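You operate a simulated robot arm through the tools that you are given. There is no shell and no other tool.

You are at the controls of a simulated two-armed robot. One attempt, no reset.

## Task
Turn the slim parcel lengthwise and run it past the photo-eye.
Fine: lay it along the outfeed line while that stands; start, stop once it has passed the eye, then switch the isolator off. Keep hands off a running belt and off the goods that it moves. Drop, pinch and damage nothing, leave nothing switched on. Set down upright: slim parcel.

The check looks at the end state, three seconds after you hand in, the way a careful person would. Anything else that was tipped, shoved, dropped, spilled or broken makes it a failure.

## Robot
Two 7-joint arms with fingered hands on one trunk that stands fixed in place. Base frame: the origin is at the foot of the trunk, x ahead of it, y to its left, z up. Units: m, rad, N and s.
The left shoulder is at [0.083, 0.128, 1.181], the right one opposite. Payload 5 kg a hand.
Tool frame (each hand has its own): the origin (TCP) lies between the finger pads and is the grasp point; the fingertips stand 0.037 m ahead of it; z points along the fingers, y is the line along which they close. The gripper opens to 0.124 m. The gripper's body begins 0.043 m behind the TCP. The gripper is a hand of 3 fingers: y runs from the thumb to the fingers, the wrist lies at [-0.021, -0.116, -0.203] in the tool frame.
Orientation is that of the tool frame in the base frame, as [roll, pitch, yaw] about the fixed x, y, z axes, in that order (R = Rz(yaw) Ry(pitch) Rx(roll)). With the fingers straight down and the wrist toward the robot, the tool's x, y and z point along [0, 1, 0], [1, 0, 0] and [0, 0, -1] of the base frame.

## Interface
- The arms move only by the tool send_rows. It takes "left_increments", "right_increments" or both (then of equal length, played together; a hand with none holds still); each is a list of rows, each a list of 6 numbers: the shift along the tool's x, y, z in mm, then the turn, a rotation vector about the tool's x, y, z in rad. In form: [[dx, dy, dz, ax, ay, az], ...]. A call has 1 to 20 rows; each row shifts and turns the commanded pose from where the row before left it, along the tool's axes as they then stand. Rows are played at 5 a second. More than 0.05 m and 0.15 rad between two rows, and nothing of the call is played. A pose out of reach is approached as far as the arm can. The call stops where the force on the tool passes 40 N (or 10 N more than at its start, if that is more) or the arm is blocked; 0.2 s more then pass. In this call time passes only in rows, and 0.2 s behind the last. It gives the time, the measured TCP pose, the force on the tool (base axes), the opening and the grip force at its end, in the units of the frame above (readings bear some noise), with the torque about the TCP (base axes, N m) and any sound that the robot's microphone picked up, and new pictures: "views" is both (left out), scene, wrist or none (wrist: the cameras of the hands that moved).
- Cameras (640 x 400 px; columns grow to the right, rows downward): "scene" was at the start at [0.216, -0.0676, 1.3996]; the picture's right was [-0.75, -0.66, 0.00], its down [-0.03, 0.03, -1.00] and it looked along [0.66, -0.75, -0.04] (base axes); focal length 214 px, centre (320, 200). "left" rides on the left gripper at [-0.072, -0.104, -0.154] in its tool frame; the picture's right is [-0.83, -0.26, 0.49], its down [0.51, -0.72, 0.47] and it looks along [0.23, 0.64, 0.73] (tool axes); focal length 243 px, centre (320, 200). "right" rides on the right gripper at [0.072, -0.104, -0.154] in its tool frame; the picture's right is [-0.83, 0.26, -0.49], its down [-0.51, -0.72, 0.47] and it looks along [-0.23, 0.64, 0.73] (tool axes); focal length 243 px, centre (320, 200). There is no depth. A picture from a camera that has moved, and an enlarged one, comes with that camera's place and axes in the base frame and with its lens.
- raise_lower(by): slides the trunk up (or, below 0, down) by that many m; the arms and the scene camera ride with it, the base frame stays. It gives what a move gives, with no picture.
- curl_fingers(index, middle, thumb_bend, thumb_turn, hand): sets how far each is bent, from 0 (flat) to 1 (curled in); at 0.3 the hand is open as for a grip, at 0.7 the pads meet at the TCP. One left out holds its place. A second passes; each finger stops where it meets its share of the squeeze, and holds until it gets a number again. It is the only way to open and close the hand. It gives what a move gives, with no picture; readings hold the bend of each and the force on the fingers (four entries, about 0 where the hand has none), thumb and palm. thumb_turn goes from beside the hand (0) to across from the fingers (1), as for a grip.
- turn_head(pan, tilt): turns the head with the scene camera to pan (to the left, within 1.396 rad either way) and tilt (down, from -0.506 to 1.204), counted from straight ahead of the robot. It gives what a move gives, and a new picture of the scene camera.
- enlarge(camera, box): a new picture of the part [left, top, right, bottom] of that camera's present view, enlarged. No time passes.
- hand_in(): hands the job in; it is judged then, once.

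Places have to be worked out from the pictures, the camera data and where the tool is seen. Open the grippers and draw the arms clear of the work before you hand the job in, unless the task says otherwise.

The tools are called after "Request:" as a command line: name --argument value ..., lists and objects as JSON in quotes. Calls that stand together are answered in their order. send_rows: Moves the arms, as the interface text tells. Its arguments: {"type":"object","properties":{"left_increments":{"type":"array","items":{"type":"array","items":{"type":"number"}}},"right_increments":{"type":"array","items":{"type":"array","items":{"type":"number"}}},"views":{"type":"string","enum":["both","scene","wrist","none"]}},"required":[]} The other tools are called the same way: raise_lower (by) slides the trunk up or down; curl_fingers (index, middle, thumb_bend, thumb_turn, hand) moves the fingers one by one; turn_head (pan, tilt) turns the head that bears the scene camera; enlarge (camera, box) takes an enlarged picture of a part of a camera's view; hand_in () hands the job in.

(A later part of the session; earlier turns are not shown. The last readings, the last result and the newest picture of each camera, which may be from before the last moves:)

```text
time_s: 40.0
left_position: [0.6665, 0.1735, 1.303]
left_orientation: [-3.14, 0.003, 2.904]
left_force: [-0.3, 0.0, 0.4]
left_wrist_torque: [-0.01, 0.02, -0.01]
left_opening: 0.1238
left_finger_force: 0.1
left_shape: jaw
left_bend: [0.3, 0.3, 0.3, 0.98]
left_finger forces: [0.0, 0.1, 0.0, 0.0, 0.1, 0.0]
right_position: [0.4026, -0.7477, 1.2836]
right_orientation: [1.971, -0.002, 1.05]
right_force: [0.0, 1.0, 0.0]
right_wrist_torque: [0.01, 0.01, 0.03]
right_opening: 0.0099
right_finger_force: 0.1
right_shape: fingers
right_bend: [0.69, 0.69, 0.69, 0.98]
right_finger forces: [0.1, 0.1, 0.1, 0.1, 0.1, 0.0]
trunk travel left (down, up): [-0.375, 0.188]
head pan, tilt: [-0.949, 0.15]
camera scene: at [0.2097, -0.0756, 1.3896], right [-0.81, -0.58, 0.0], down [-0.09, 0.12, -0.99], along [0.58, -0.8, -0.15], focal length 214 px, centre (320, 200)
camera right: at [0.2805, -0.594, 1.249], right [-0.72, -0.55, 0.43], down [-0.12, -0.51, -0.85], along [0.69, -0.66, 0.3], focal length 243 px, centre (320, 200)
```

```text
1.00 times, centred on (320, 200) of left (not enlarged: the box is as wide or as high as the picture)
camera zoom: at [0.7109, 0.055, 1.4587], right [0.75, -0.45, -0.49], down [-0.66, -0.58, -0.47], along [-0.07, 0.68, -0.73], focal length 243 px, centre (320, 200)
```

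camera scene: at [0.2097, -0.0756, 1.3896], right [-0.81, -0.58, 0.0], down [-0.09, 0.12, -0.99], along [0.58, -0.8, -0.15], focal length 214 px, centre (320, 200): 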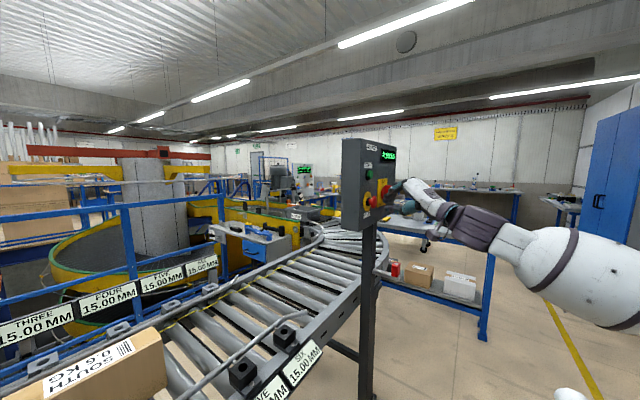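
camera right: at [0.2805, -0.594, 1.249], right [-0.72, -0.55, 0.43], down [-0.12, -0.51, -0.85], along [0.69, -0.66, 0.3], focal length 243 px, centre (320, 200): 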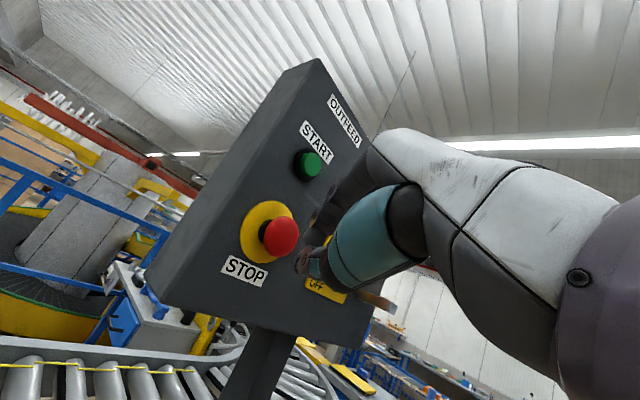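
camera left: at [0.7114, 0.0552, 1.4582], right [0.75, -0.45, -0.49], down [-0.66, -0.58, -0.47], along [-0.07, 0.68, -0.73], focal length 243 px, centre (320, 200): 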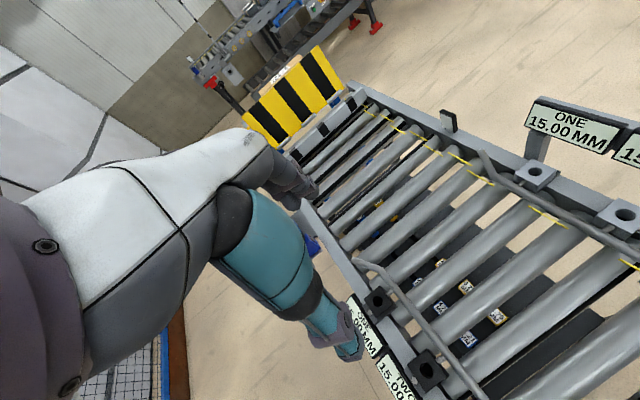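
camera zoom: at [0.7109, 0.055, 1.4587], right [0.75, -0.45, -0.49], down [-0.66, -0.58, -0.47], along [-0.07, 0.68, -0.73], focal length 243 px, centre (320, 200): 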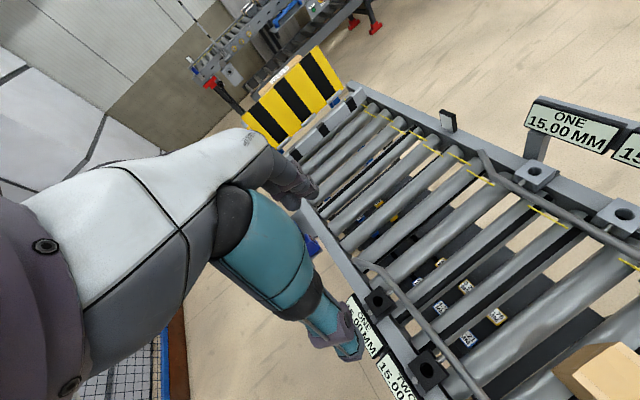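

The display reads RUNNING, and the parcel moves at about 0.18 m/s with its front at y≈0.00 and its tail at y≈-0.21 at t=40.0. The tail should clear the eye at about t=43.7, and the end stop would be reached at about 44.4, so I'll stop at about 43.95. First I'll trim the hover in front of STOP.

Request:
send_rows --right_increments '[[10.9, 11.7, 7.0, 0, 0, 0]]' --views "wrist"

Request:
enlarge --camera "left" --box '[240, 0, 640, 400]'

Request:
enlarge --camera "scene" --box '[340, 150, 404, 230]'

Request:
enlarge --camera "right" --box '[200, 180, 400, 305]'

```text
time_s: 40.4
left_position: [0.6684, 0.1732, 1.3017]
left_orientation: [-3.14, 0.0, 2.902]
left_force: [0.4, -0.8, 0.7]
left_wrist_torque: [0.01, 0.03, -0.02]
left_opening: 0.1239
left_finger_force: 0.1
left_shape: jaw
left_bend: [0.3, 0.3, 0.3, 0.98]
left_finger forces: [0.0, 0.1, 0.1, 0.0, 0.1, 0.0]
right_position: [0.4184, -0.7447, 1.293]
right_orientation: [1.972, 0.0, 1.047]
right_force: [-0.4, 0.2, -0.8]
right_wrist_torque: [0.0, -0.01, -0.01]
right_opening: 0.0094
right_finger_force: 0.1
right_shape: fingers
right_bend: [0.69, 0.69, 0.69, 0.97]
right_finger forces: [0.0, 0.0, 0.0, 0.0, 0.1, 0.0]
trunk travel left (down, up): [-0.375, 0.188]
head pan, tilt: [-0.949, 0.15]
camera right: at [0.2966, -0.5903, 1.2577], right [-0.72, -0.55, 0.43], down [-0.12, -0.51, -0.85], along [0.69, -0.66, 0.3], focal length 243 px, centre (320, 200)
```

right: 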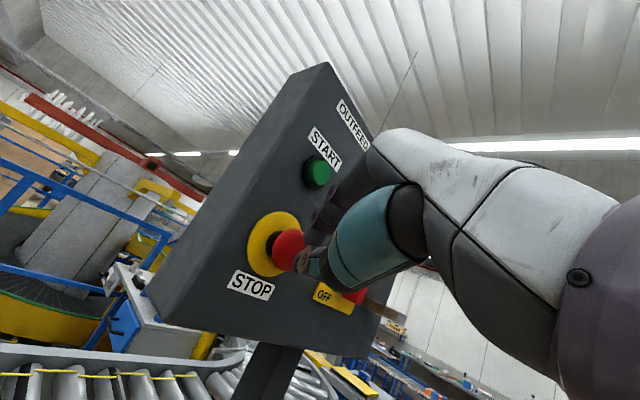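

```text
1.00 times, centred on (440, 200) of left (not enlarged: the box is as wide or as high as the picture)
camera zoom: at [0.7133, 0.0553, 1.4574], right [0.74, -0.45, -0.49], down [-0.66, -0.58, -0.47], along [-0.07, 0.68, -0.73], focal length 243 px, centre (200, 200)
```

zoom: 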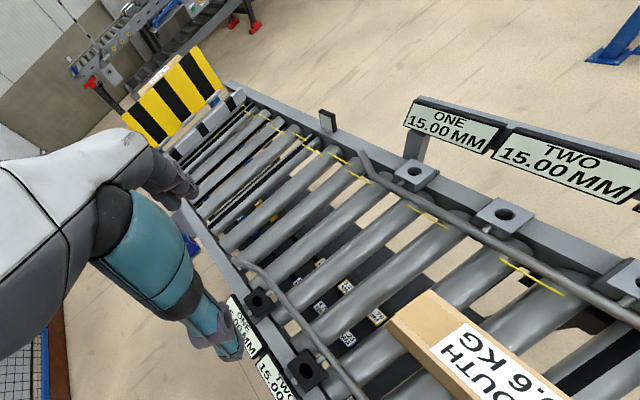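

```text
5.00 times, centred on (372, 190) of scene
camera zoom: at [0.2118, -0.0753, 1.3893], right [-0.81, -0.58, 0.0], down [-0.09, 0.12, -0.99], along [0.58, -0.8, -0.15], focal length 1072 px, centre (60, 250)
```

zoom: 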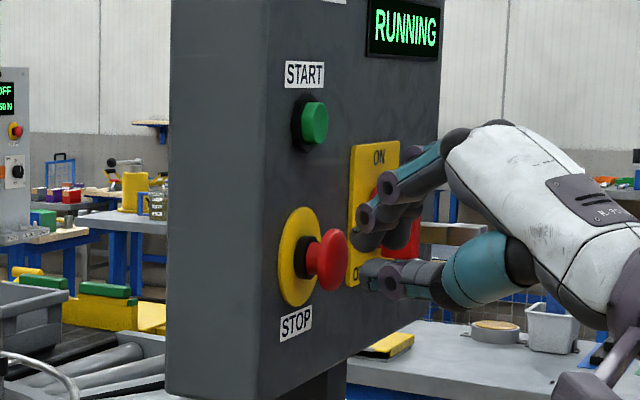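

```text
3.20 times, centred on (300, 242) of right
camera zoom: at [0.2966, -0.5903, 1.2577], right [-0.72, -0.55, 0.43], down [-0.12, -0.51, -0.85], along [0.69, -0.66, 0.3], focal length 776 px, centre (384, 64)
```

zoom: 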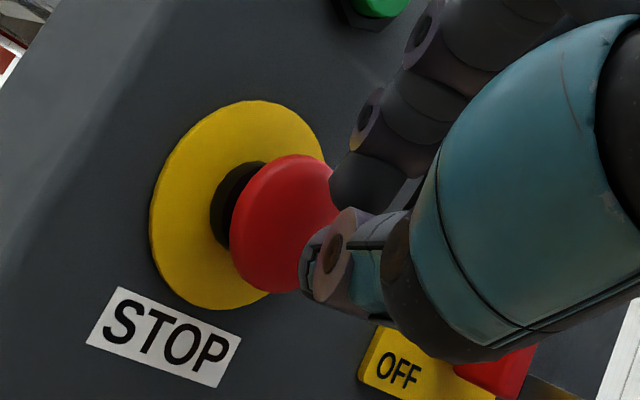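

The fingertip hovers just off STOP, and the parcel's front is at y≈0.07, moving at about 0.17 m/s. I'll wait 2.4 s without moving, then measure again.

Request:
send_rows --right_increments '[[0, 0, 0, 0, 0, 0], [0, 0, 0, 0, 0, 0], [0, 0, 0, 0, 0, 0], [0, 0, 0, 0, 0, 0], [0, 0, 0, 0, 0, 0], [0, 0, 0, 0, 0, 0], [0, 0, 0, 0, 0, 0], [0, 0, 0, 0, 0, 0], [0, 0, 0, 0, 0, 0], [0, 0, 0, 0, 0, 0], [0, 0, 0, 0, 0, 0]]' --views "none"

Request:
enlarge --camera "left" --box '[240, 0, 640, 400]'

Request:
enlarge --camera "left" --box '[270, 80, 470, 280]'

```text
time_s: 42.8
left_position: [0.6654, 0.1752, 1.3028]
left_orientation: [-3.139, 0.0, 2.904]
left_force: [0.4, 0.0, 0.1]
left_wrist_torque: [0.01, -0.03, -0.01]
left_opening: 0.1235
left_finger_force: 0.1
left_shape: jaw
left_bend: [0.3, 0.3, 0.3, 0.98]
left_finger forces: [0.1, 0.0, 0.0, 0.1, 0.0, 0.0]
right_position: [0.4174, -0.7443, 1.294]
right_orientation: [1.973, 0.0, 1.048]
right_force: [-0.4, 0.4, 0.0]
right_wrist_torque: [0.0, 0.01, -0.01]
right_opening: 0.0097
right_finger_force: 0.0
right_shape: fingers
right_bend: [0.69, 0.69, 0.69, 0.97]
right_finger forces: [0.0, 0.1, 0.1, 0.0, 0.1, 0.0]
trunk travel left (down, up): [-0.375, 0.188]
head pan, tilt: [-0.949, 0.15]
```

```text
1.00 times, centred on (440, 200) of left (not enlarged: the box is as wide or as high as the picture)
camera zoom: at [0.7112, 0.0561, 1.4586], right [0.75, -0.45, -0.49], down [-0.66, -0.58, -0.47], along [-0.07, 0.68, -0.73], focal length 243 px, centre (200, 200)
```

zoom: 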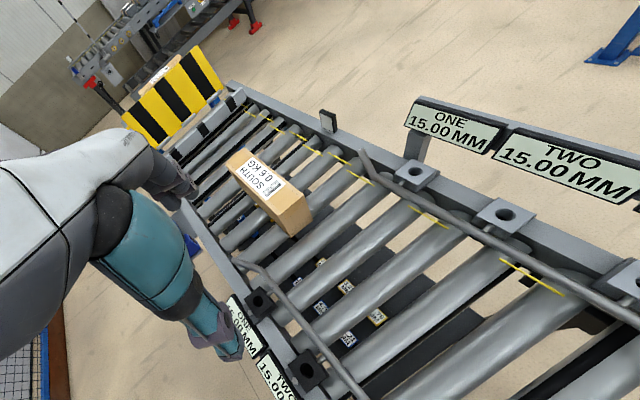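

```text
2.00 times, centred on (370, 180) of left
camera zoom: at [0.7112, 0.0561, 1.4586], right [0.75, -0.45, -0.49], down [-0.66, -0.58, -0.47], along [-0.07, 0.68, -0.73], focal length 485 px, centre (220, 240)
```

zoom: 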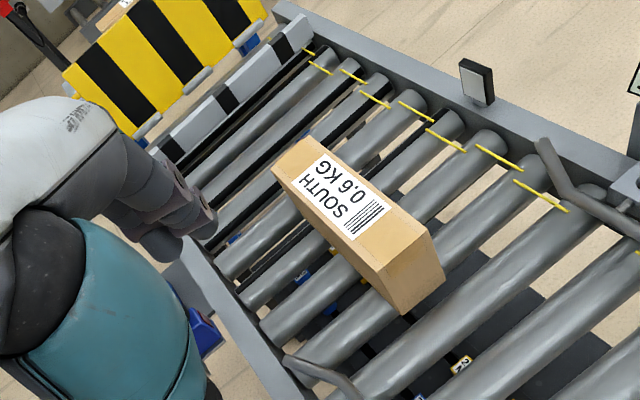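

At t=42.8 the parcel's front is at y≈0.51 and its tail at 0.30, moving at 0.184 m/s, so the tail clears the eye (0.453) at about 43.6 and the front would reach the stop plate (≈0.80) at about 44.4. I'll wait four rows, then push STOP.

Request:
send_rows --right_increments '[[0, 0, 0, 0, 0, 0], [0, 0, 0, 0, 0, 0], [0, 0, 0, 0, 0, 0], [0, 0, 0, 0, 0, 0], [9, 6.1, 14.3, 0, 0, 0], [3, 2, 4.8, 0, 0, 0]]' --views "none"

Request:
enlarge --camera "left" --box '[270, 80, 470, 280]'

Request:
enlarge --camera "scene" --box '[340, 150, 404, 230]'

```text
time_s: 44.2
left_position: [0.6639, 0.174, 1.3058]
left_orientation: [-3.14, 0.005, 2.902]
left_force: [-0.8, 0.1, 0.0]
left_wrist_torque: [-0.01, 0.0, -0.03]
left_opening: 0.124
left_finger_force: 0.0
left_shape: jaw
left_bend: [0.3, 0.3, 0.3, 0.98]
left_finger forces: [0.1, 0.1, 0.0, 0.1, 0.1, 0.0]
right_position: [0.4358, -0.7434, 1.2967]
right_orientation: [1.969, -0.002, 1.045]
right_force: [-14.4, -0.2, 4.4]
right_wrist_torque: [-0.05, -0.06, -0.13]
right_opening: 0.0039
right_finger_force: 8.2
right_shape: fingers
right_bend: [0.71, 0.69, 0.69, 0.97]
right_finger forces: [15.3, 0.1, 0.0, 0.0, 0.0, 0.0]
trunk travel left (down, up): [-0.375, 0.188]
head pan, tilt: [-0.949, 0.15]
heard: click
```

```text
2.00 times, centred on (370, 180) of left
camera zoom: at [0.7072, 0.0561, 1.4607], right [0.75, -0.45, -0.49], down [-0.66, -0.58, -0.47], along [-0.07, 0.68, -0.73], focal length 485 px, centre (220, 240)
```

zoom: 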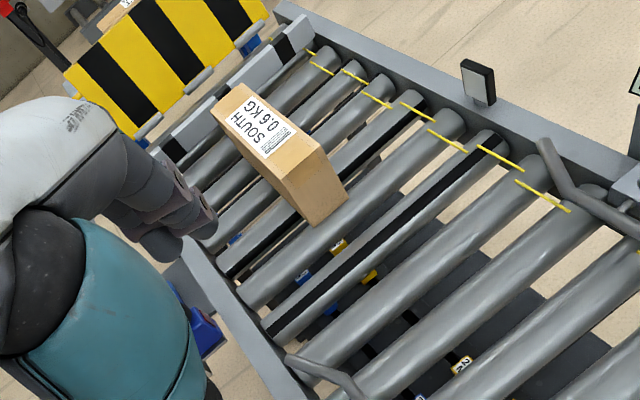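

```text
5.00 times, centred on (372, 190) of scene
camera zoom: at [0.2062, -0.0745, 1.3903], right [-0.81, -0.58, 0.0], down [-0.08, 0.12, -0.99], along [0.58, -0.8, -0.15], focal length 1072 px, centre (60, 250)
```

zoom: 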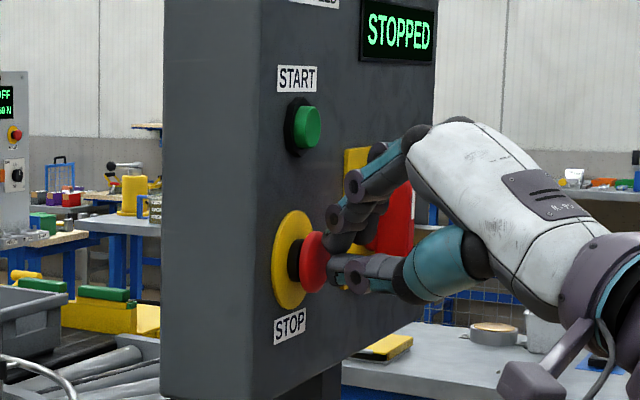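

STOPPED, and the parcel's tail is at y≈0.48, just past the eye line at 0.453, with its front at 0.707, short of the stop plate. I'll back the hand off STOP and turn the head to check the eye more carefully.

Request:
send_rows --right_increments '[[-10, -6.8, -16, 0, 0, 0], [-10, -6.8, -16, 0, 0, 0]]' --views "wrist"

Request:
turn_head --pan 0.7 --tilt 0.5

Request:
enlarge --camera "scene" --box '[260, 140, 420, 240]'

```text
time_s: 44.8
left_position: [0.6638, 0.1759, 1.304]
left_orientation: [-3.14, 0.002, 2.903]
left_force: [-0.2, 0.2, 0.5]
left_wrist_torque: [0.01, -0.04, 0.01]
left_opening: 0.1241
left_finger_force: 0.1
left_shape: jaw
left_bend: [0.3, 0.3, 0.3, 0.98]
left_finger forces: [0.1, 0.0, 0.0, 0.1, 0.1, 0.0]
right_position: [0.3985, -0.7415, 1.2964]
right_orientation: [1.971, -0.001, 1.05]
right_force: [-0.2, -0.1, -0.2]
right_wrist_torque: [0.02, 0.05, 0.03]
right_opening: 0.0094
right_finger_force: 0.0
right_shape: fingers
right_bend: [0.69, 0.69, 0.69, 0.98]
right_finger forces: [0.1, 0.1, 0.1, 0.1, 0.0, 0.0]
trunk travel left (down, up): [-0.375, 0.188]
head pan, tilt: [-0.949, 0.15]
camera right: at [0.2768, -0.5879, 1.2611], right [-0.72, -0.55, 0.43], down [-0.12, -0.52, -0.85], along [0.69, -0.66, 0.31], focal length 243 px, centre (320, 200)
```

right: 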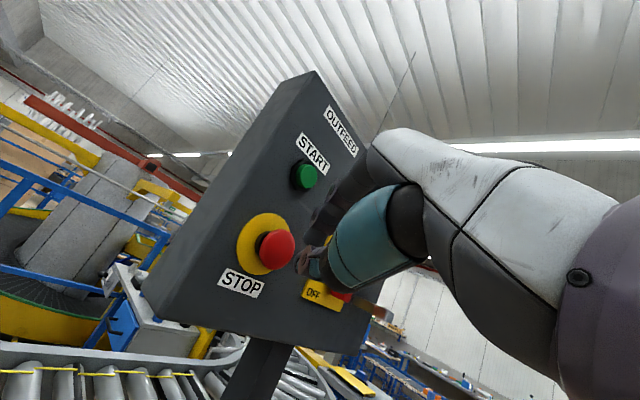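

```text
time_s: 46.5
left_position: [0.6657, 0.1747, 1.3046]
left_orientation: [-3.141, 0.003, 2.904]
left_force: [-0.1, -0.5, -0.4]
left_wrist_torque: [-0.01, 0.02, -0.04]
left_opening: 0.1237
left_finger_force: 0.1
left_shape: jaw
left_bend: [0.3, 0.3, 0.3, 0.98]
left_finger forces: [0.0, 0.1, 0.0, 0.1, 0.1, 0.0]
right_position: [0.3993, -0.7429, 1.2965]
right_orientation: [1.972, -0.001, 1.05]
right_force: [0.3, 0.9, -0.4]
right_wrist_torque: [0.01, 0.0, -0.02]
right_opening: 0.0098
right_finger_force: 0.1
right_shape: fingers
right_bend: [0.69, 0.69, 0.69, 0.97]
right_finger forces: [0.1, 0.0, 0.0, 0.0, 0.0, 0.1]
trunk travel left (down, up): [-0.375, 0.188]
head pan, tilt: [0.7, 0.499]
camera scene: at [0.2256, 0.0593, 1.3572], right [0.64, -0.77, 0.0], down [-0.37, -0.31, -0.88], along [0.67, 0.57, -0.48], focal length 214 px, centre (320, 200)
```

scene: 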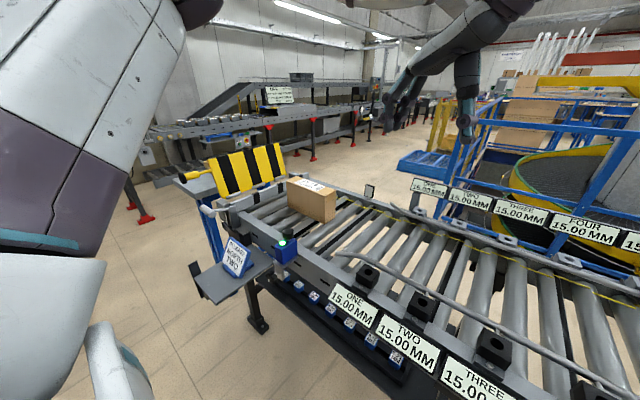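

```text
4.00 times, centred on (340, 190) of scene
camera zoom: at [0.2256, 0.0593, 1.3572], right [0.64, -0.77, 0.0], down [-0.37, -0.31, -0.88], along [0.67, 0.57, -0.48], focal length 858 px, centre (240, 240)
```

zoom: 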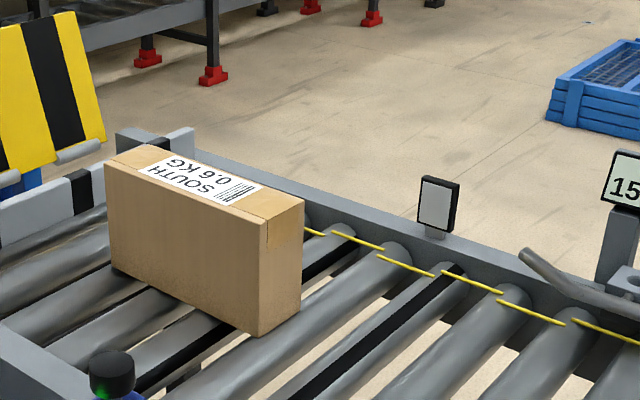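

The parcel stands upright, lengthwise and past the eye: the tail is at y≈0.487 and the beam at 0.453. I'll zoom in on the eye's lamp to confirm that the beam is clear.

Request:
enlarge --camera "scene" --box '[220, 210, 316, 270]'

Request:
enlarge --camera "left" --box '[270, 80, 470, 280]'

Request:
enlarge --camera "right" --box '[220, 150, 420, 350]'

```text
6.67 times, centred on (268, 240) of scene
camera zoom: at [0.2256, 0.0593, 1.3572], right [0.64, -0.77, 0.0], down [-0.37, -0.31, -0.88], along [0.67, 0.57, -0.48], focal length 1430 px, centre (667, -67)
```

zoom: 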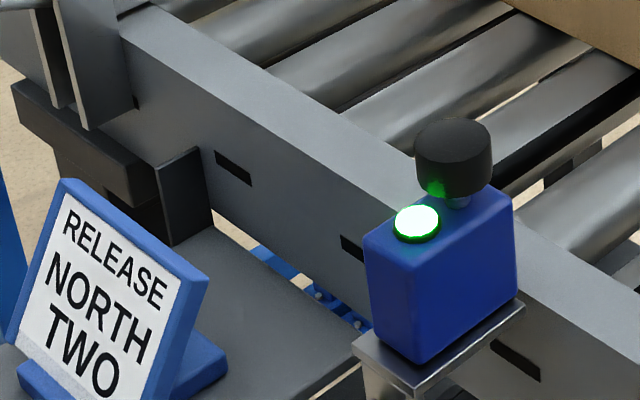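

```text
2.00 times, centred on (370, 180) of left
camera zoom: at [0.7112, 0.0561, 1.4586], right [0.75, -0.45, -0.49], down [-0.66, -0.58, -0.47], along [-0.07, 0.68, -0.73], focal length 485 px, centre (220, 240)
```

zoom: 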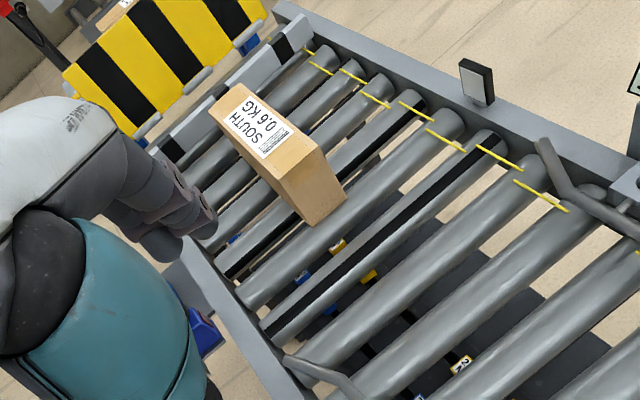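

```text
2.00 times, centred on (320, 250) of right
camera zoom: at [0.2788, -0.5886, 1.2606], right [-0.72, -0.55, 0.43], down [-0.12, -0.52, -0.85], along [0.69, -0.66, 0.3], focal length 485 px, centre (320, 100)
```

zoom: 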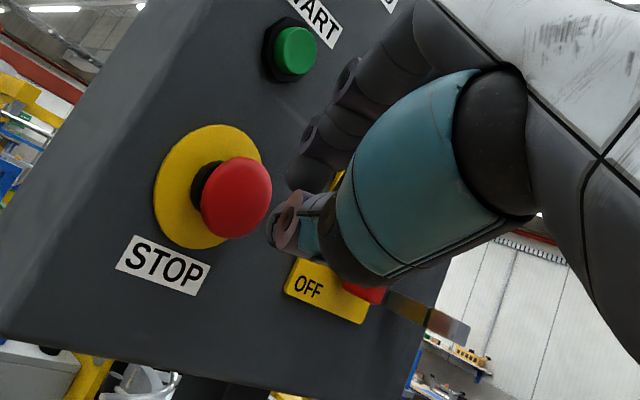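

The lamp still shows green as it did with the lane clear, but I want a better measure of the eye's line because the margin is small. I'll raise the trunk for a second viewpoint; both hands are well clear.

Request:
raise_lower --by 0.16

Request:
enlarge --camera "scene" --box '[220, 150, 412, 270]'

Request:
enlarge --camera "scene" --box '[230, 200, 330, 300]'

Request:
enlarge --camera "scene" --box '[0, 0, 640, 400]'

Request:
enlarge --camera "left" --box '[0, 0, 640, 400]'

```text
time_s: 48.4
left_position: [0.6687, 0.1747, 1.4597]
left_orientation: [3.14, -0.003, 2.905]
left_force: [0.1, -0.3, -0.2]
left_wrist_torque: [0.0, 0.02, 0.03]
left_opening: 0.1236
left_finger_force: 0.0
left_shape: jaw
left_bend: [0.3, 0.3, 0.3, 0.98]
left_finger forces: [0.0, 0.1, 0.0, 0.1, 0.0, 0.0]
right_position: [0.4017, -0.7432, 1.4543]
right_orientation: [1.974, 0.001, 1.045]
right_force: [-0.3, 0.0, -0.2]
right_wrist_torque: [-0.04, -0.02, -0.01]
right_opening: 0.0096
right_finger_force: 0.1
right_shape: fingers
right_bend: [0.69, 0.69, 0.69, 0.97]
right_finger forces: [0.1, 0.0, 0.0, 0.0, 0.1, 0.0]
trunk travel left (down, up): [-0.535, 0.028]
head pan, tilt: [0.7, 0.499]
```

```text
3.33 times, centred on (316, 210) of scene
camera zoom: at [0.1386, 0.0595, 1.5453], right [0.64, -0.76, 0.0], down [-0.37, -0.31, -0.88], along [0.67, 0.57, -0.48], focal length 715 px, centre (333, 167)
```

zoom: 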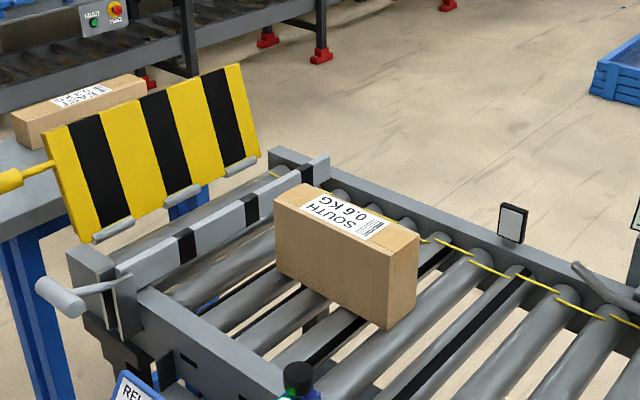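

```text
4.00 times, centred on (280, 250) of scene
camera zoom: at [0.1386, 0.0595, 1.5453], right [0.64, -0.76, 0.0], down [-0.37, -0.31, -0.88], along [0.67, 0.57, -0.48], focal length 858 px, centre (480, 0)
```

zoom: 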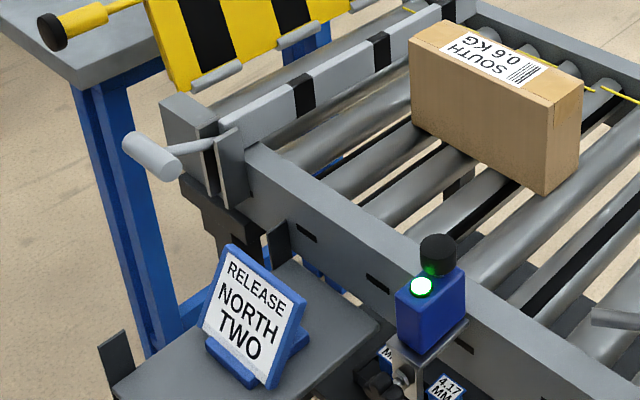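

```text
1.00 times, centred on (320, 200) of scene (not enlarged: the box is as wide or as high as the picture)
camera zoom: at [0.1386, 0.0595, 1.5453], right [0.64, -0.76, 0.0], down [-0.37, -0.31, -0.88], along [0.67, 0.57, -0.48], focal length 214 px, centre (320, 200)
```

zoom: 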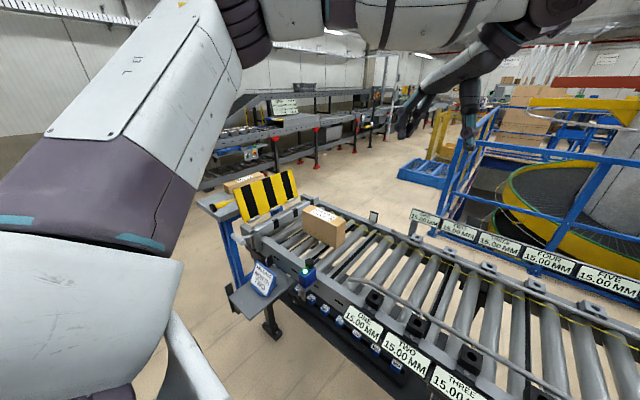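

```text
1.00 times, centred on (320, 200) of left (not enlarged: the box is as wide or as high as the picture)
camera zoom: at [0.7141, 0.0572, 1.6146], right [0.74, -0.45, -0.49], down [-0.66, -0.58, -0.47], along [-0.08, 0.68, -0.73], focal length 243 px, centre (320, 200)
```

zoom: 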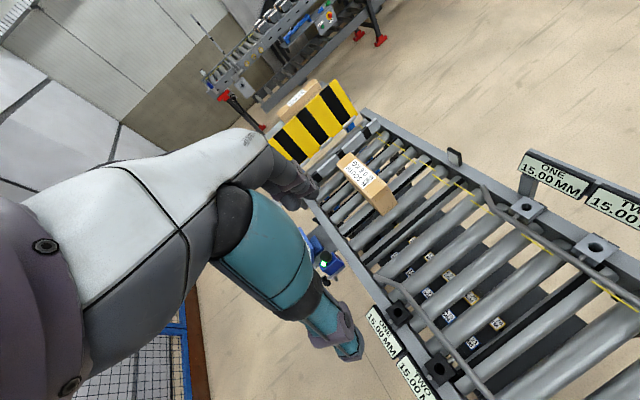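

From the two viewpoints the LED and reflector both triangulate to y≈0.460, and the tail is about 3.5 cm beyond that line, so the parcel has passed the eye. I'll bring the trunk back down and look at the isolator.

Request:
raise_lower --by -0.16

Request:
turn_head --pan -1.15 --tilt 0.15

Request:
enlarge --camera "scene" --box '[270, 130, 366, 230]'

```text
time_s: 50.2
left_position: [0.6655, 0.1768, 1.3023]
left_orientation: [-3.141, 0.002, 2.905]
left_force: [0.1, 0.1, 0.1]
left_wrist_torque: [-0.01, 0.0, 0.03]
left_opening: 0.1238
left_finger_force: 0.0
left_shape: jaw
left_bend: [0.3, 0.3, 0.3, 0.98]
left_finger forces: [0.0, 0.2, 0.1, 0.1, 0.0, 0.0]
right_position: [0.3992, -0.7433, 1.2968]
right_orientation: [1.97, 0.0, 1.047]
right_force: [0.3, 0.1, 0.1]
right_wrist_torque: [0.04, -0.01, -0.01]
right_opening: 0.0096
right_finger_force: 0.1
right_shape: fingers
right_bend: [0.69, 0.69, 0.69, 0.97]
right_finger forces: [0.0, 0.0, 0.0, 0.0, 0.0, 0.0]
trunk travel left (down, up): [-0.375, 0.188]
head pan, tilt: [0.7, 0.499]
```

```text
time_s: 52.0
left_position: [0.6673, 0.1764, 1.3014]
left_orientation: [3.141, 0.0, 2.904]
left_force: [-0.3, 0.3, 0.2]
left_wrist_torque: [0.0, 0.02, -0.02]
left_opening: 0.1238
left_finger_force: 0.1
left_shape: jaw
left_bend: [0.3, 0.3, 0.3, 0.98]
left_finger forces: [0.0, 0.0, 0.1, 0.0, 0.0, 0.1]
right_position: [0.3993, -0.7423, 1.2962]
right_orientation: [1.972, 0.0, 1.048]
right_force: [0.1, 0.4, -0.9]
right_wrist_torque: [0.02, 0.01, 0.0]
right_opening: 0.0097
right_finger_force: 0.0
right_shape: fingers
right_bend: [0.69, 0.69, 0.69, 0.97]
right_finger forces: [0.0, 0.1, 0.1, 0.1, 0.0, 0.0]
trunk travel left (down, up): [-0.375, 0.188]
head pan, tilt: [-1.15, 0.15]
camera scene: at [0.194, -0.0838, 1.3896], right [-0.91, -0.41, 0.0], down [-0.06, 0.14, -0.99], along [0.4, -0.9, -0.15], focal length 214 px, centre (320, 200)
```

scene: 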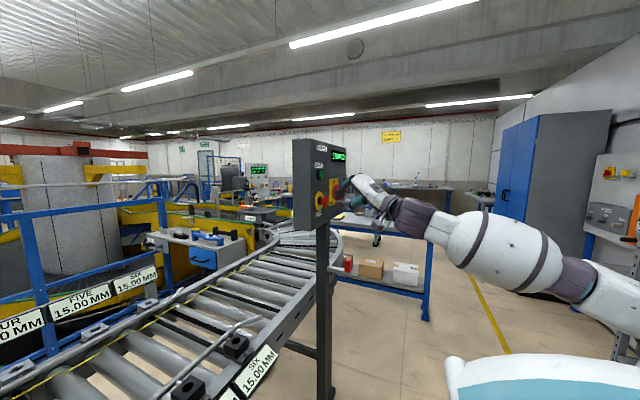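

```text
4.00 times, centred on (318, 180) of scene
camera zoom: at [0.194, -0.0838, 1.3896], right [-0.91, -0.41, 0.0], down [-0.06, 0.14, -0.99], along [0.4, -0.9, -0.15], focal length 858 px, centre (328, 280)
```

zoom: 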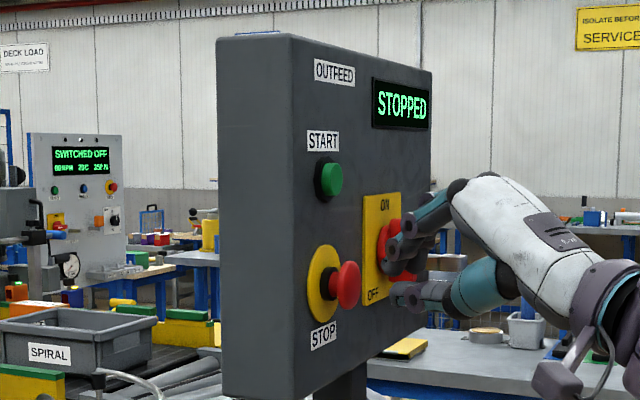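

The display shows STOPPED. I'll slide the right hand sideways, staying about 8 cm off the panel, to give its camera a clear view of the isolator handle.

Request:
send_rows --right_increments '[[-40.7, 4.4, 6.9, 0, 0, 0], [-40.7, 4.4, 6.9, 0, 0, 0], [-40.7, 4.4, 6.9, 0, 0, 0]]' --views "both"

Request:
enlarge --camera "right" --box '[200, 150, 360, 310]'

Request:
enlarge --camera "scene" --box '[300, 130, 380, 230]'

```text
time_s: 52.8
left_position: [0.6667, 0.175, 1.3011]
left_orientation: [-3.14, 0.002, 2.904]
left_force: [-0.2, 0.4, 0.2]
left_wrist_torque: [0.01, -0.01, 0.0]
left_opening: 0.1239
left_finger_force: 0.0
left_shape: jaw
left_bend: [0.3, 0.3, 0.3, 0.98]
left_finger forces: [0.0, 0.1, 0.1, 0.1, 0.1, 0.0]
right_position: [0.3593, -0.8628, 1.299]
right_orientation: [1.972, -0.001, 1.051]
right_force: [-0.4, -0.3, 0.1]
right_wrist_torque: [-0.01, -0.03, 0.03]
right_opening: 0.0097
right_finger_force: 0.1
right_shape: fingers
right_bend: [0.69, 0.69, 0.69, 0.98]
right_finger forces: [0.1, 0.0, 0.0, 0.0, 0.0, 0.0]
trunk travel left (down, up): [-0.375, 0.188]
head pan, tilt: [-1.15, 0.15]
camera scene: at [0.1937, -0.0844, 1.3896], right [-0.91, -0.41, 0.0], down [-0.06, 0.14, -0.99], along [0.4, -0.9, -0.15], focal length 214 px, centre (320, 200)
camera right: at [0.2378, -0.7091, 1.2634], right [-0.72, -0.55, 0.43], down [-0.12, -0.51, -0.85], along [0.69, -0.66, 0.3], focal length 243 px, centre (320, 200)
```

scene: 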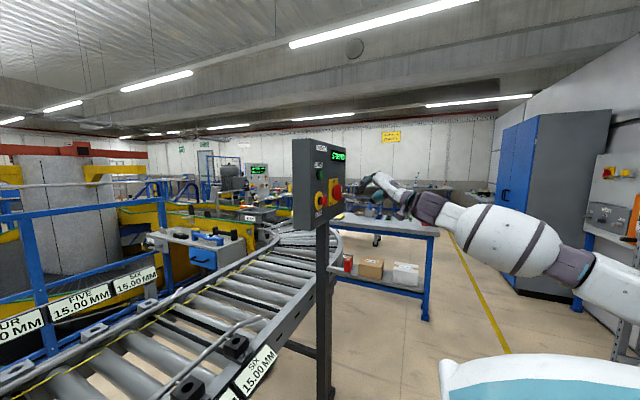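
right: 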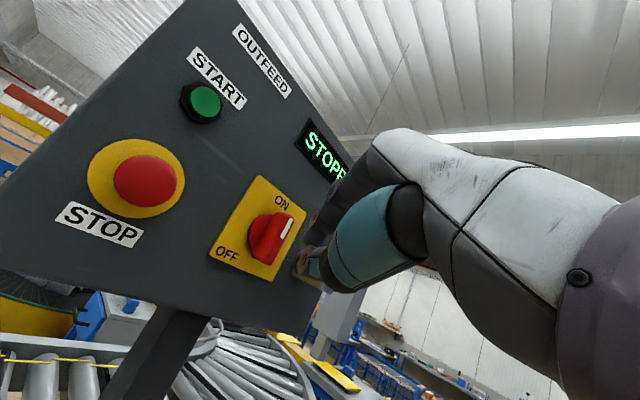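

```text
2.50 times, centred on (280, 230) of right
camera zoom: at [0.2378, -0.7091, 1.2634], right [-0.72, -0.55, 0.43], down [-0.12, -0.51, -0.85], along [0.69, -0.66, 0.3], focal length 606 px, centre (420, 125)
```

zoom: 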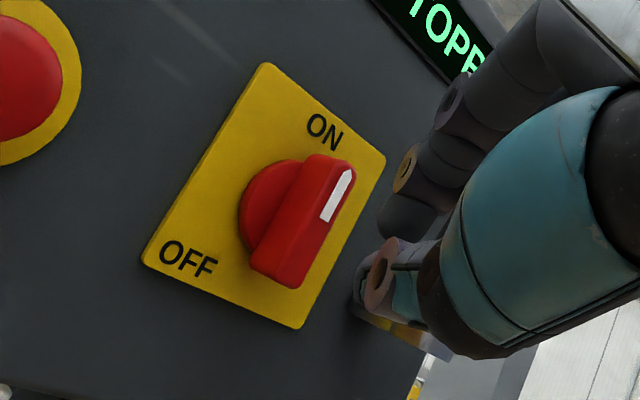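

```text
4.00 times, centred on (340, 180) of scene
camera zoom: at [0.1937, -0.0844, 1.3896], right [-0.91, -0.41, 0.0], down [-0.06, 0.14, -0.99], along [0.4, -0.9, -0.15], focal length 858 px, centre (240, 280)
```

zoom: 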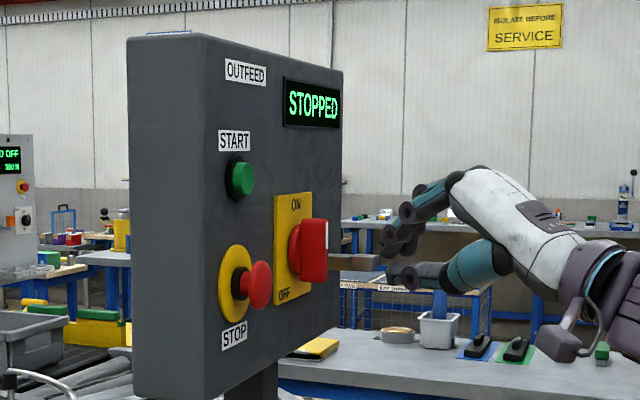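

Now it's clear: the plate has ON at top centre and OFF at the lower left, with the pointer stripe up, so the handle turns anticlockwise. I put the handle axis at about (y -0.89, z 1.291) with its front at x≈0.461; the steel bar is well to the right at y≈-0.985. I'll line the fingertips up on the left of the handle's lower half.

Request:
send_rows --right_increments '[[28, -5.4, 10.4, 0, 0, 0], [28, -5.4, 10.4, 0, 0, 0]]' --views "wrist"

Request:
enlarge --camera "right" --box '[240, 170, 400, 330]'

Request:
enlarge --camera "scene" --box '[300, 140, 380, 220]'

```text
time_s: 53.4
left_position: [0.6681, 0.1755, 1.3015]
left_orientation: [-3.14, -0.001, 2.904]
left_force: [-0.2, 0.5, 1.0]
left_wrist_torque: [-0.02, 0.0, 0.03]
left_opening: 0.1239
left_finger_force: 0.0
left_shape: jaw
left_bend: [0.3, 0.3, 0.3, 0.98]
left_finger forces: [0.0, 0.0, 0.0, 0.0, 0.0, 0.0]
right_position: [0.4032, -0.82, 1.2803]
right_orientation: [1.972, -0.001, 1.048]
right_force: [0.6, 0.4, -0.3]
right_wrist_torque: [0.02, -0.03, 0.0]
right_opening: 0.0097
right_finger_force: 0.0
right_shape: fingers
right_bend: [0.69, 0.69, 0.69, 0.97]
right_finger forces: [0.0, 0.0, 0.1, 0.1, 0.0, 0.1]
trunk travel left (down, up): [-0.375, 0.188]
head pan, tilt: [-1.15, 0.15]
camera right: at [0.281, -0.6666, 1.2451], right [-0.72, -0.54, 0.43], down [-0.12, -0.51, -0.85], along [0.69, -0.66, 0.3], focal length 243 px, centre (320, 200)
```

right: 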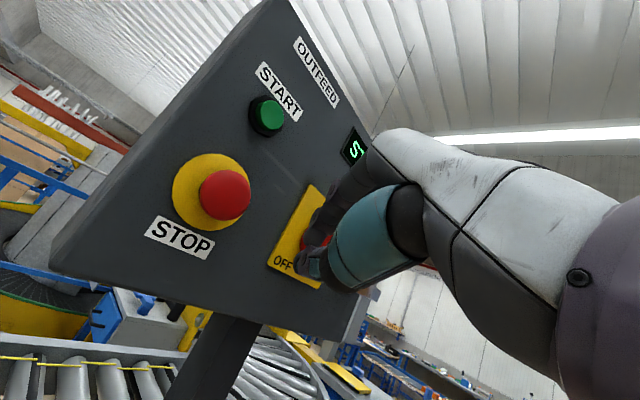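

```text
2.50 times, centred on (320, 250) of right
camera zoom: at [0.281, -0.6666, 1.2451], right [-0.72, -0.54, 0.43], down [-0.12, -0.51, -0.85], along [0.69, -0.66, 0.3], focal length 606 px, centre (320, 75)
```

zoom: 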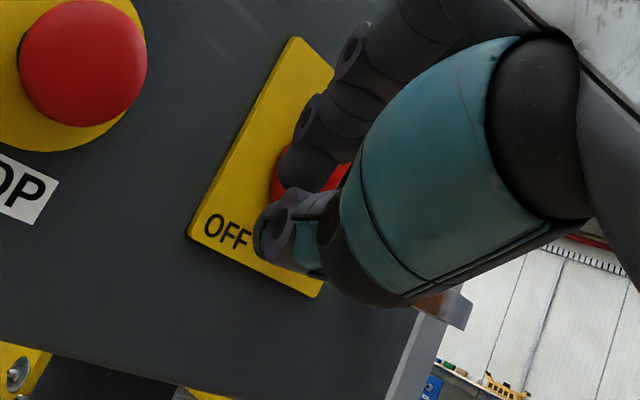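

```text
5.00 times, centred on (340, 180) of scene
camera zoom: at [0.1948, -0.0844, 1.3894], right [-0.91, -0.41, 0.0], down [-0.06, 0.14, -0.99], along [0.4, -0.9, -0.15], focal length 1072 px, centre (220, 300)
```

zoom: 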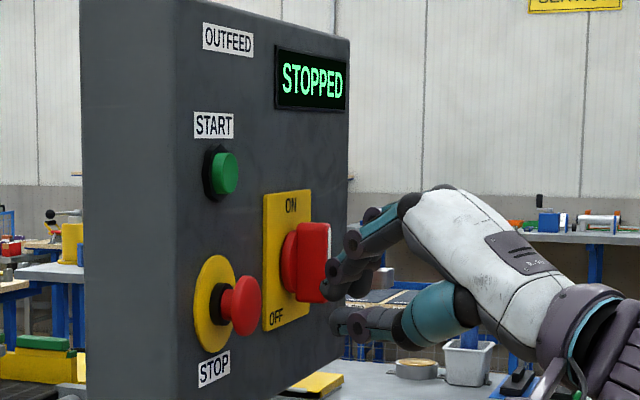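

The index tip would sit about 2 cm below the handle's axis, on its left side. I'll move in along +x between STOP and the handle, watching forces.

Request:
send_rows --right_increments '[[5, 3.4, 8, 0, 0, 0], [5, 3.4, 8, 0, 0, 0], [5, 3.4, 8, 0, 0, 0]]' --views "wrist"

Request:
enlarge --camera "right" --box '[240, 170, 400, 330]'

Request:
enlarge --camera "scene" --box '[300, 140, 380, 220]'

```text
time_s: 54.2
left_position: [0.6678, 0.1753, 1.3027]
left_orientation: [3.141, 0.0, 2.904]
left_force: [-0.3, -0.5, -0.8]
left_wrist_torque: [-0.01, -0.04, -0.03]
left_opening: 0.1238
left_finger_force: 0.1
left_shape: jaw
left_bend: [0.3, 0.3, 0.3, 0.98]
left_finger forces: [0.0, 0.0, 0.0, 0.1, 0.1, 0.0]
right_position: [0.4322, -0.8191, 1.2818]
right_orientation: [1.971, 0.0, 1.05]
right_force: [0.6, -0.6, 0.4]
right_wrist_torque: [0.0, 0.0, -0.03]
right_opening: 0.01
right_finger_force: 0.0
right_shape: fingers
right_bend: [0.69, 0.69, 0.69, 0.97]
right_finger forces: [0.0, 0.1, 0.1, 0.1, 0.1, 0.0]
trunk travel left (down, up): [-0.375, 0.188]
head pan, tilt: [-1.15, 0.15]
camera right: at [0.3104, -0.6655, 1.2461], right [-0.72, -0.55, 0.43], down [-0.12, -0.52, -0.85], along [0.69, -0.66, 0.3], focal length 243 px, centre (320, 200)
```

right: 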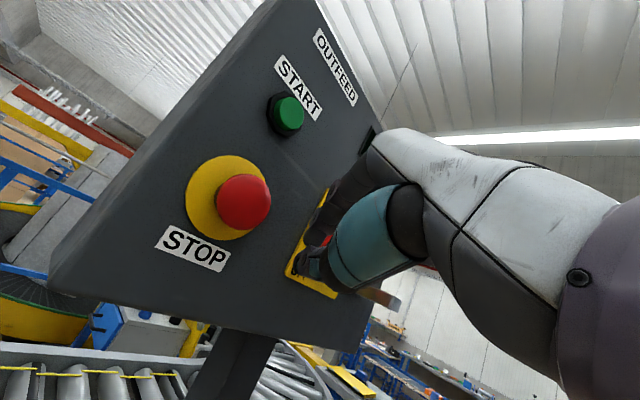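

```text
2.50 times, centred on (320, 250) of right
camera zoom: at [0.3104, -0.6655, 1.2461], right [-0.72, -0.55, 0.43], down [-0.12, -0.52, -0.85], along [0.69, -0.66, 0.3], focal length 606 px, centre (320, 75)
```

zoom: 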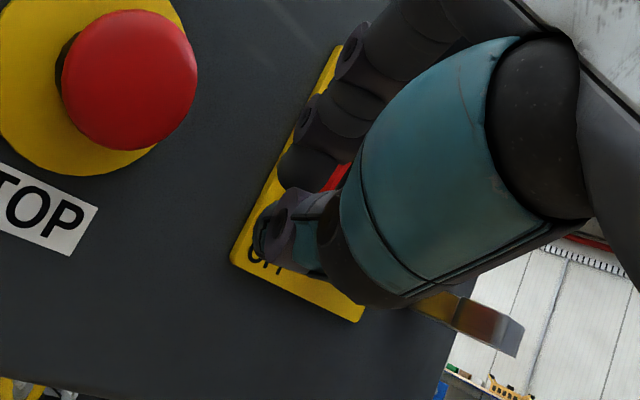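

```text
5.00 times, centred on (340, 180) of scene
camera zoom: at [0.1941, -0.0838, 1.3896], right [-0.91, -0.41, 0.0], down [-0.06, 0.14, -0.99], along [0.4, -0.9, -0.15], focal length 1072 px, centre (220, 300)
```

zoom: 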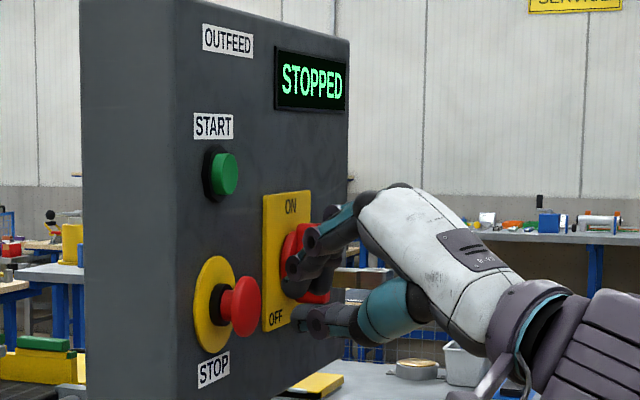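

No contact yet. I'll go in 8 mm more and then start moving in -y until the fingertip meets the handle.

Request:
send_rows --right_increments '[[4, 2.7, 6.4, 0, 0, 0], [-6.9, 1.6, 3.7, 0, 0, 0], [-6.9, 1.6, 3.7, 0, 0, 0], [-6.9, 1.6, 3.7, 0, 0, 0]]' --views "wrist"

Request:
enlarge --camera "right" --box '[240, 170, 400, 330]'

Request:
enlarge --camera "scene" --box '[300, 140, 380, 220]'

```text
time_s: 55.2
left_position: [0.6678, 0.1757, 1.302]
left_orientation: [-3.14, 0.0, 2.905]
left_force: [0.4, 0.0, 0.8]
left_wrist_torque: [0.03, 0.02, -0.04]
left_opening: 0.124
left_finger_force: 0.1
left_shape: jaw
left_bend: [0.3, 0.3, 0.3, 0.98]
left_finger forces: [0.0, 0.1, 0.0, 0.0, 0.0, 0.1]
right_position: [0.4422, -0.8429, 1.2811]
right_orientation: [1.973, -0.001, 1.05]
right_force: [-0.4, 0.4, 0.5]
right_wrist_torque: [0.0, 0.01, 0.0]
right_opening: 0.0097
right_finger_force: 0.0
right_shape: fingers
right_bend: [0.69, 0.69, 0.69, 0.97]
right_finger forces: [0.1, 0.1, 0.0, 0.1, 0.1, 0.1]
trunk travel left (down, up): [-0.375, 0.188]
head pan, tilt: [-1.15, 0.15]
camera right: at [0.3191, -0.6895, 1.2458], right [-0.72, -0.55, 0.43], down [-0.12, -0.52, -0.85], along [0.69, -0.66, 0.3], focal length 243 px, centre (320, 200)
```

right: 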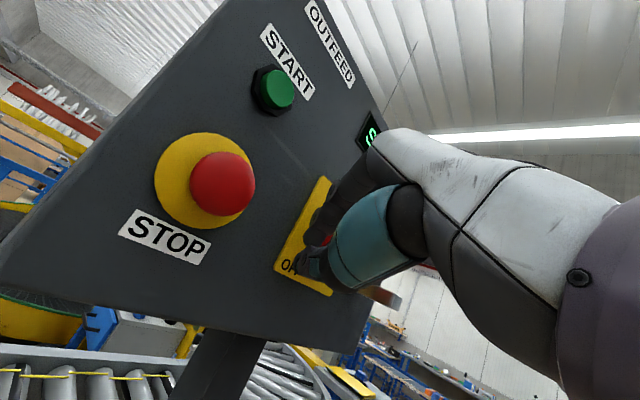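

```text
2.50 times, centred on (320, 250) of right
camera zoom: at [0.3191, -0.6895, 1.2458], right [-0.72, -0.55, 0.43], down [-0.12, -0.52, -0.85], along [0.69, -0.66, 0.3], focal length 606 px, centre (320, 75)
```

zoom: 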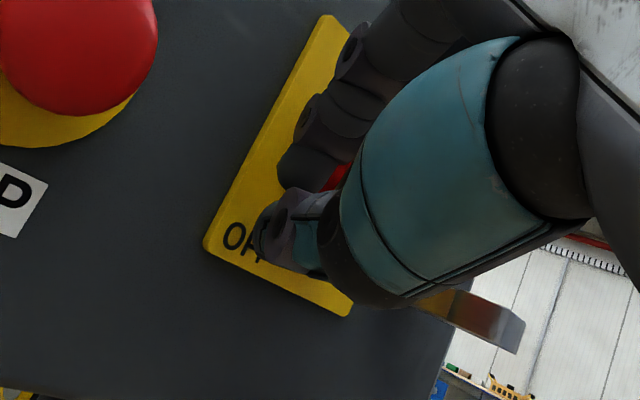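

```text
5.00 times, centred on (340, 180) of scene
camera zoom: at [0.1942, -0.0841, 1.3895], right [-0.91, -0.41, 0.0], down [-0.06, 0.14, -0.99], along [0.4, -0.9, -0.15], focal length 1072 px, centre (220, 300)
```

zoom: 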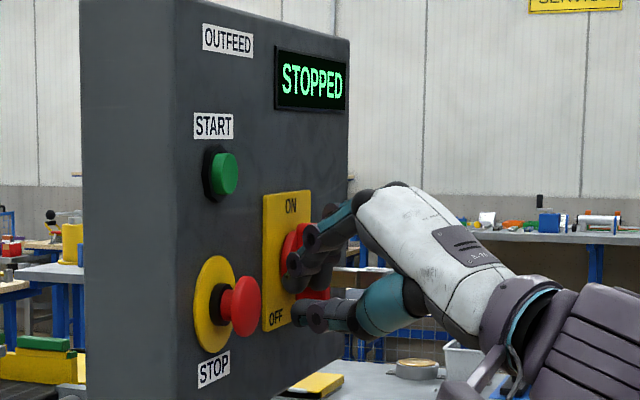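

Still no contact at tip y≈-0.864. I'll keep moving in -y in small steps.

Request:
send_rows --right_increments '[[-5.2, 1.2, 2.8, 0, 0, 0], [-5.2, 1.2, 2.8, 0, 0, 0], [-5.2, 1.2, 2.8, 0, 0, 0]]' --views "wrist"

Request:
enlarge --camera "scene" --box '[300, 140, 380, 220]'

Request:
enlarge --camera "right" --box '[240, 170, 400, 330]'

```text
time_s: 56.0
left_position: [0.6669, 0.1809, 1.3002]
left_orientation: [-3.138, 0.003, 2.905]
left_force: [0.0, -0.3, 0.3]
left_wrist_torque: [0.0, 0.0, 0.01]
left_opening: 0.1238
left_finger_force: 0.1
left_shape: jaw
left_bend: [0.3, 0.3, 0.3, 0.98]
left_finger forces: [0.0, 0.1, 0.0, 0.0, 0.1, 0.0]
right_position: [0.4422, -0.8529, 1.2866]
right_orientation: [1.968, 0.004, 1.055]
right_force: [0.7, 29.9, 2.6]
right_wrist_torque: [-0.21, -0.17, 0.59]
right_opening: 0.0097
right_finger_force: 15.8
right_shape: fingers
right_bend: [0.69, 0.71, 0.69, 0.98]
right_finger forces: [0.0, 31.6, 0.0, 0.0, 0.0, 0.0]
trunk travel left (down, up): [-0.375, 0.188]
head pan, tilt: [-1.15, 0.15]
camera right: at [0.3196, -0.6996, 1.2499], right [-0.71, -0.55, 0.44], down [-0.12, -0.52, -0.85], along [0.69, -0.66, 0.31], focal length 243 px, centre (320, 200)
```

right: 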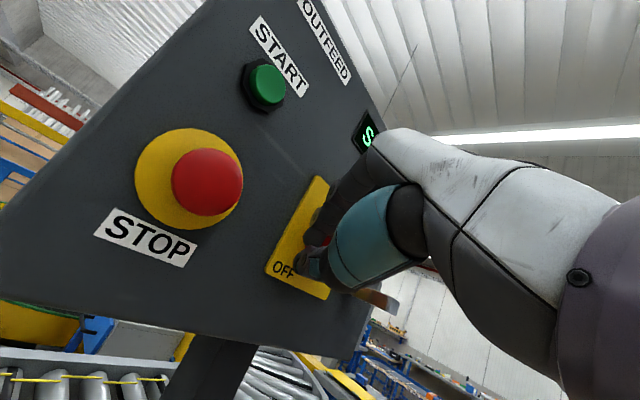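

```text
5.00 times, centred on (340, 180) of scene
camera zoom: at [0.1942, -0.0776, 1.39], right [-0.91, -0.41, 0.0], down [-0.06, 0.13, -0.99], along [0.4, -0.9, -0.15], focal length 1072 px, centre (220, 300)
```

zoom: 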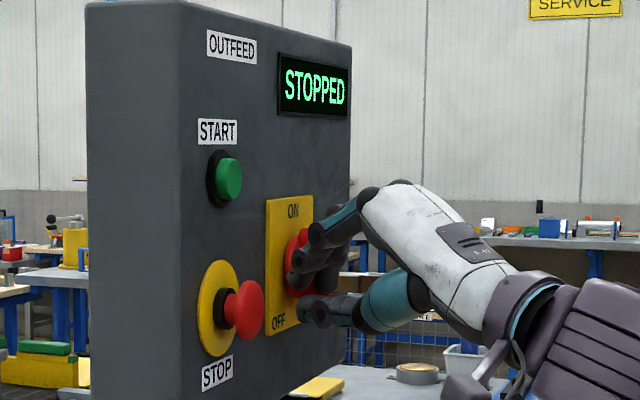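

```text
2.50 times, centred on (320, 250) of right
camera zoom: at [0.3196, -0.6996, 1.2499], right [-0.71, -0.55, 0.44], down [-0.12, -0.52, -0.85], along [0.69, -0.66, 0.31], focal length 606 px, centre (320, 75)
```

zoom: 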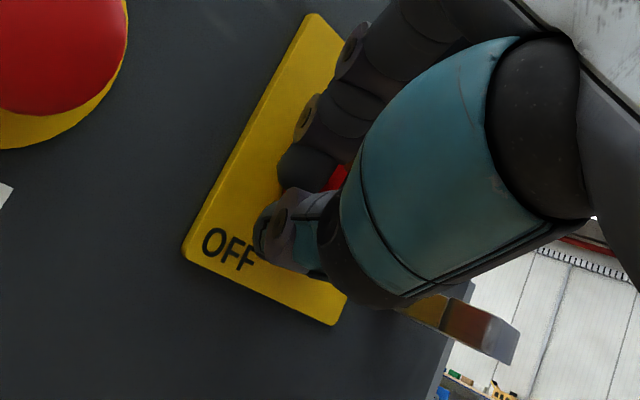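

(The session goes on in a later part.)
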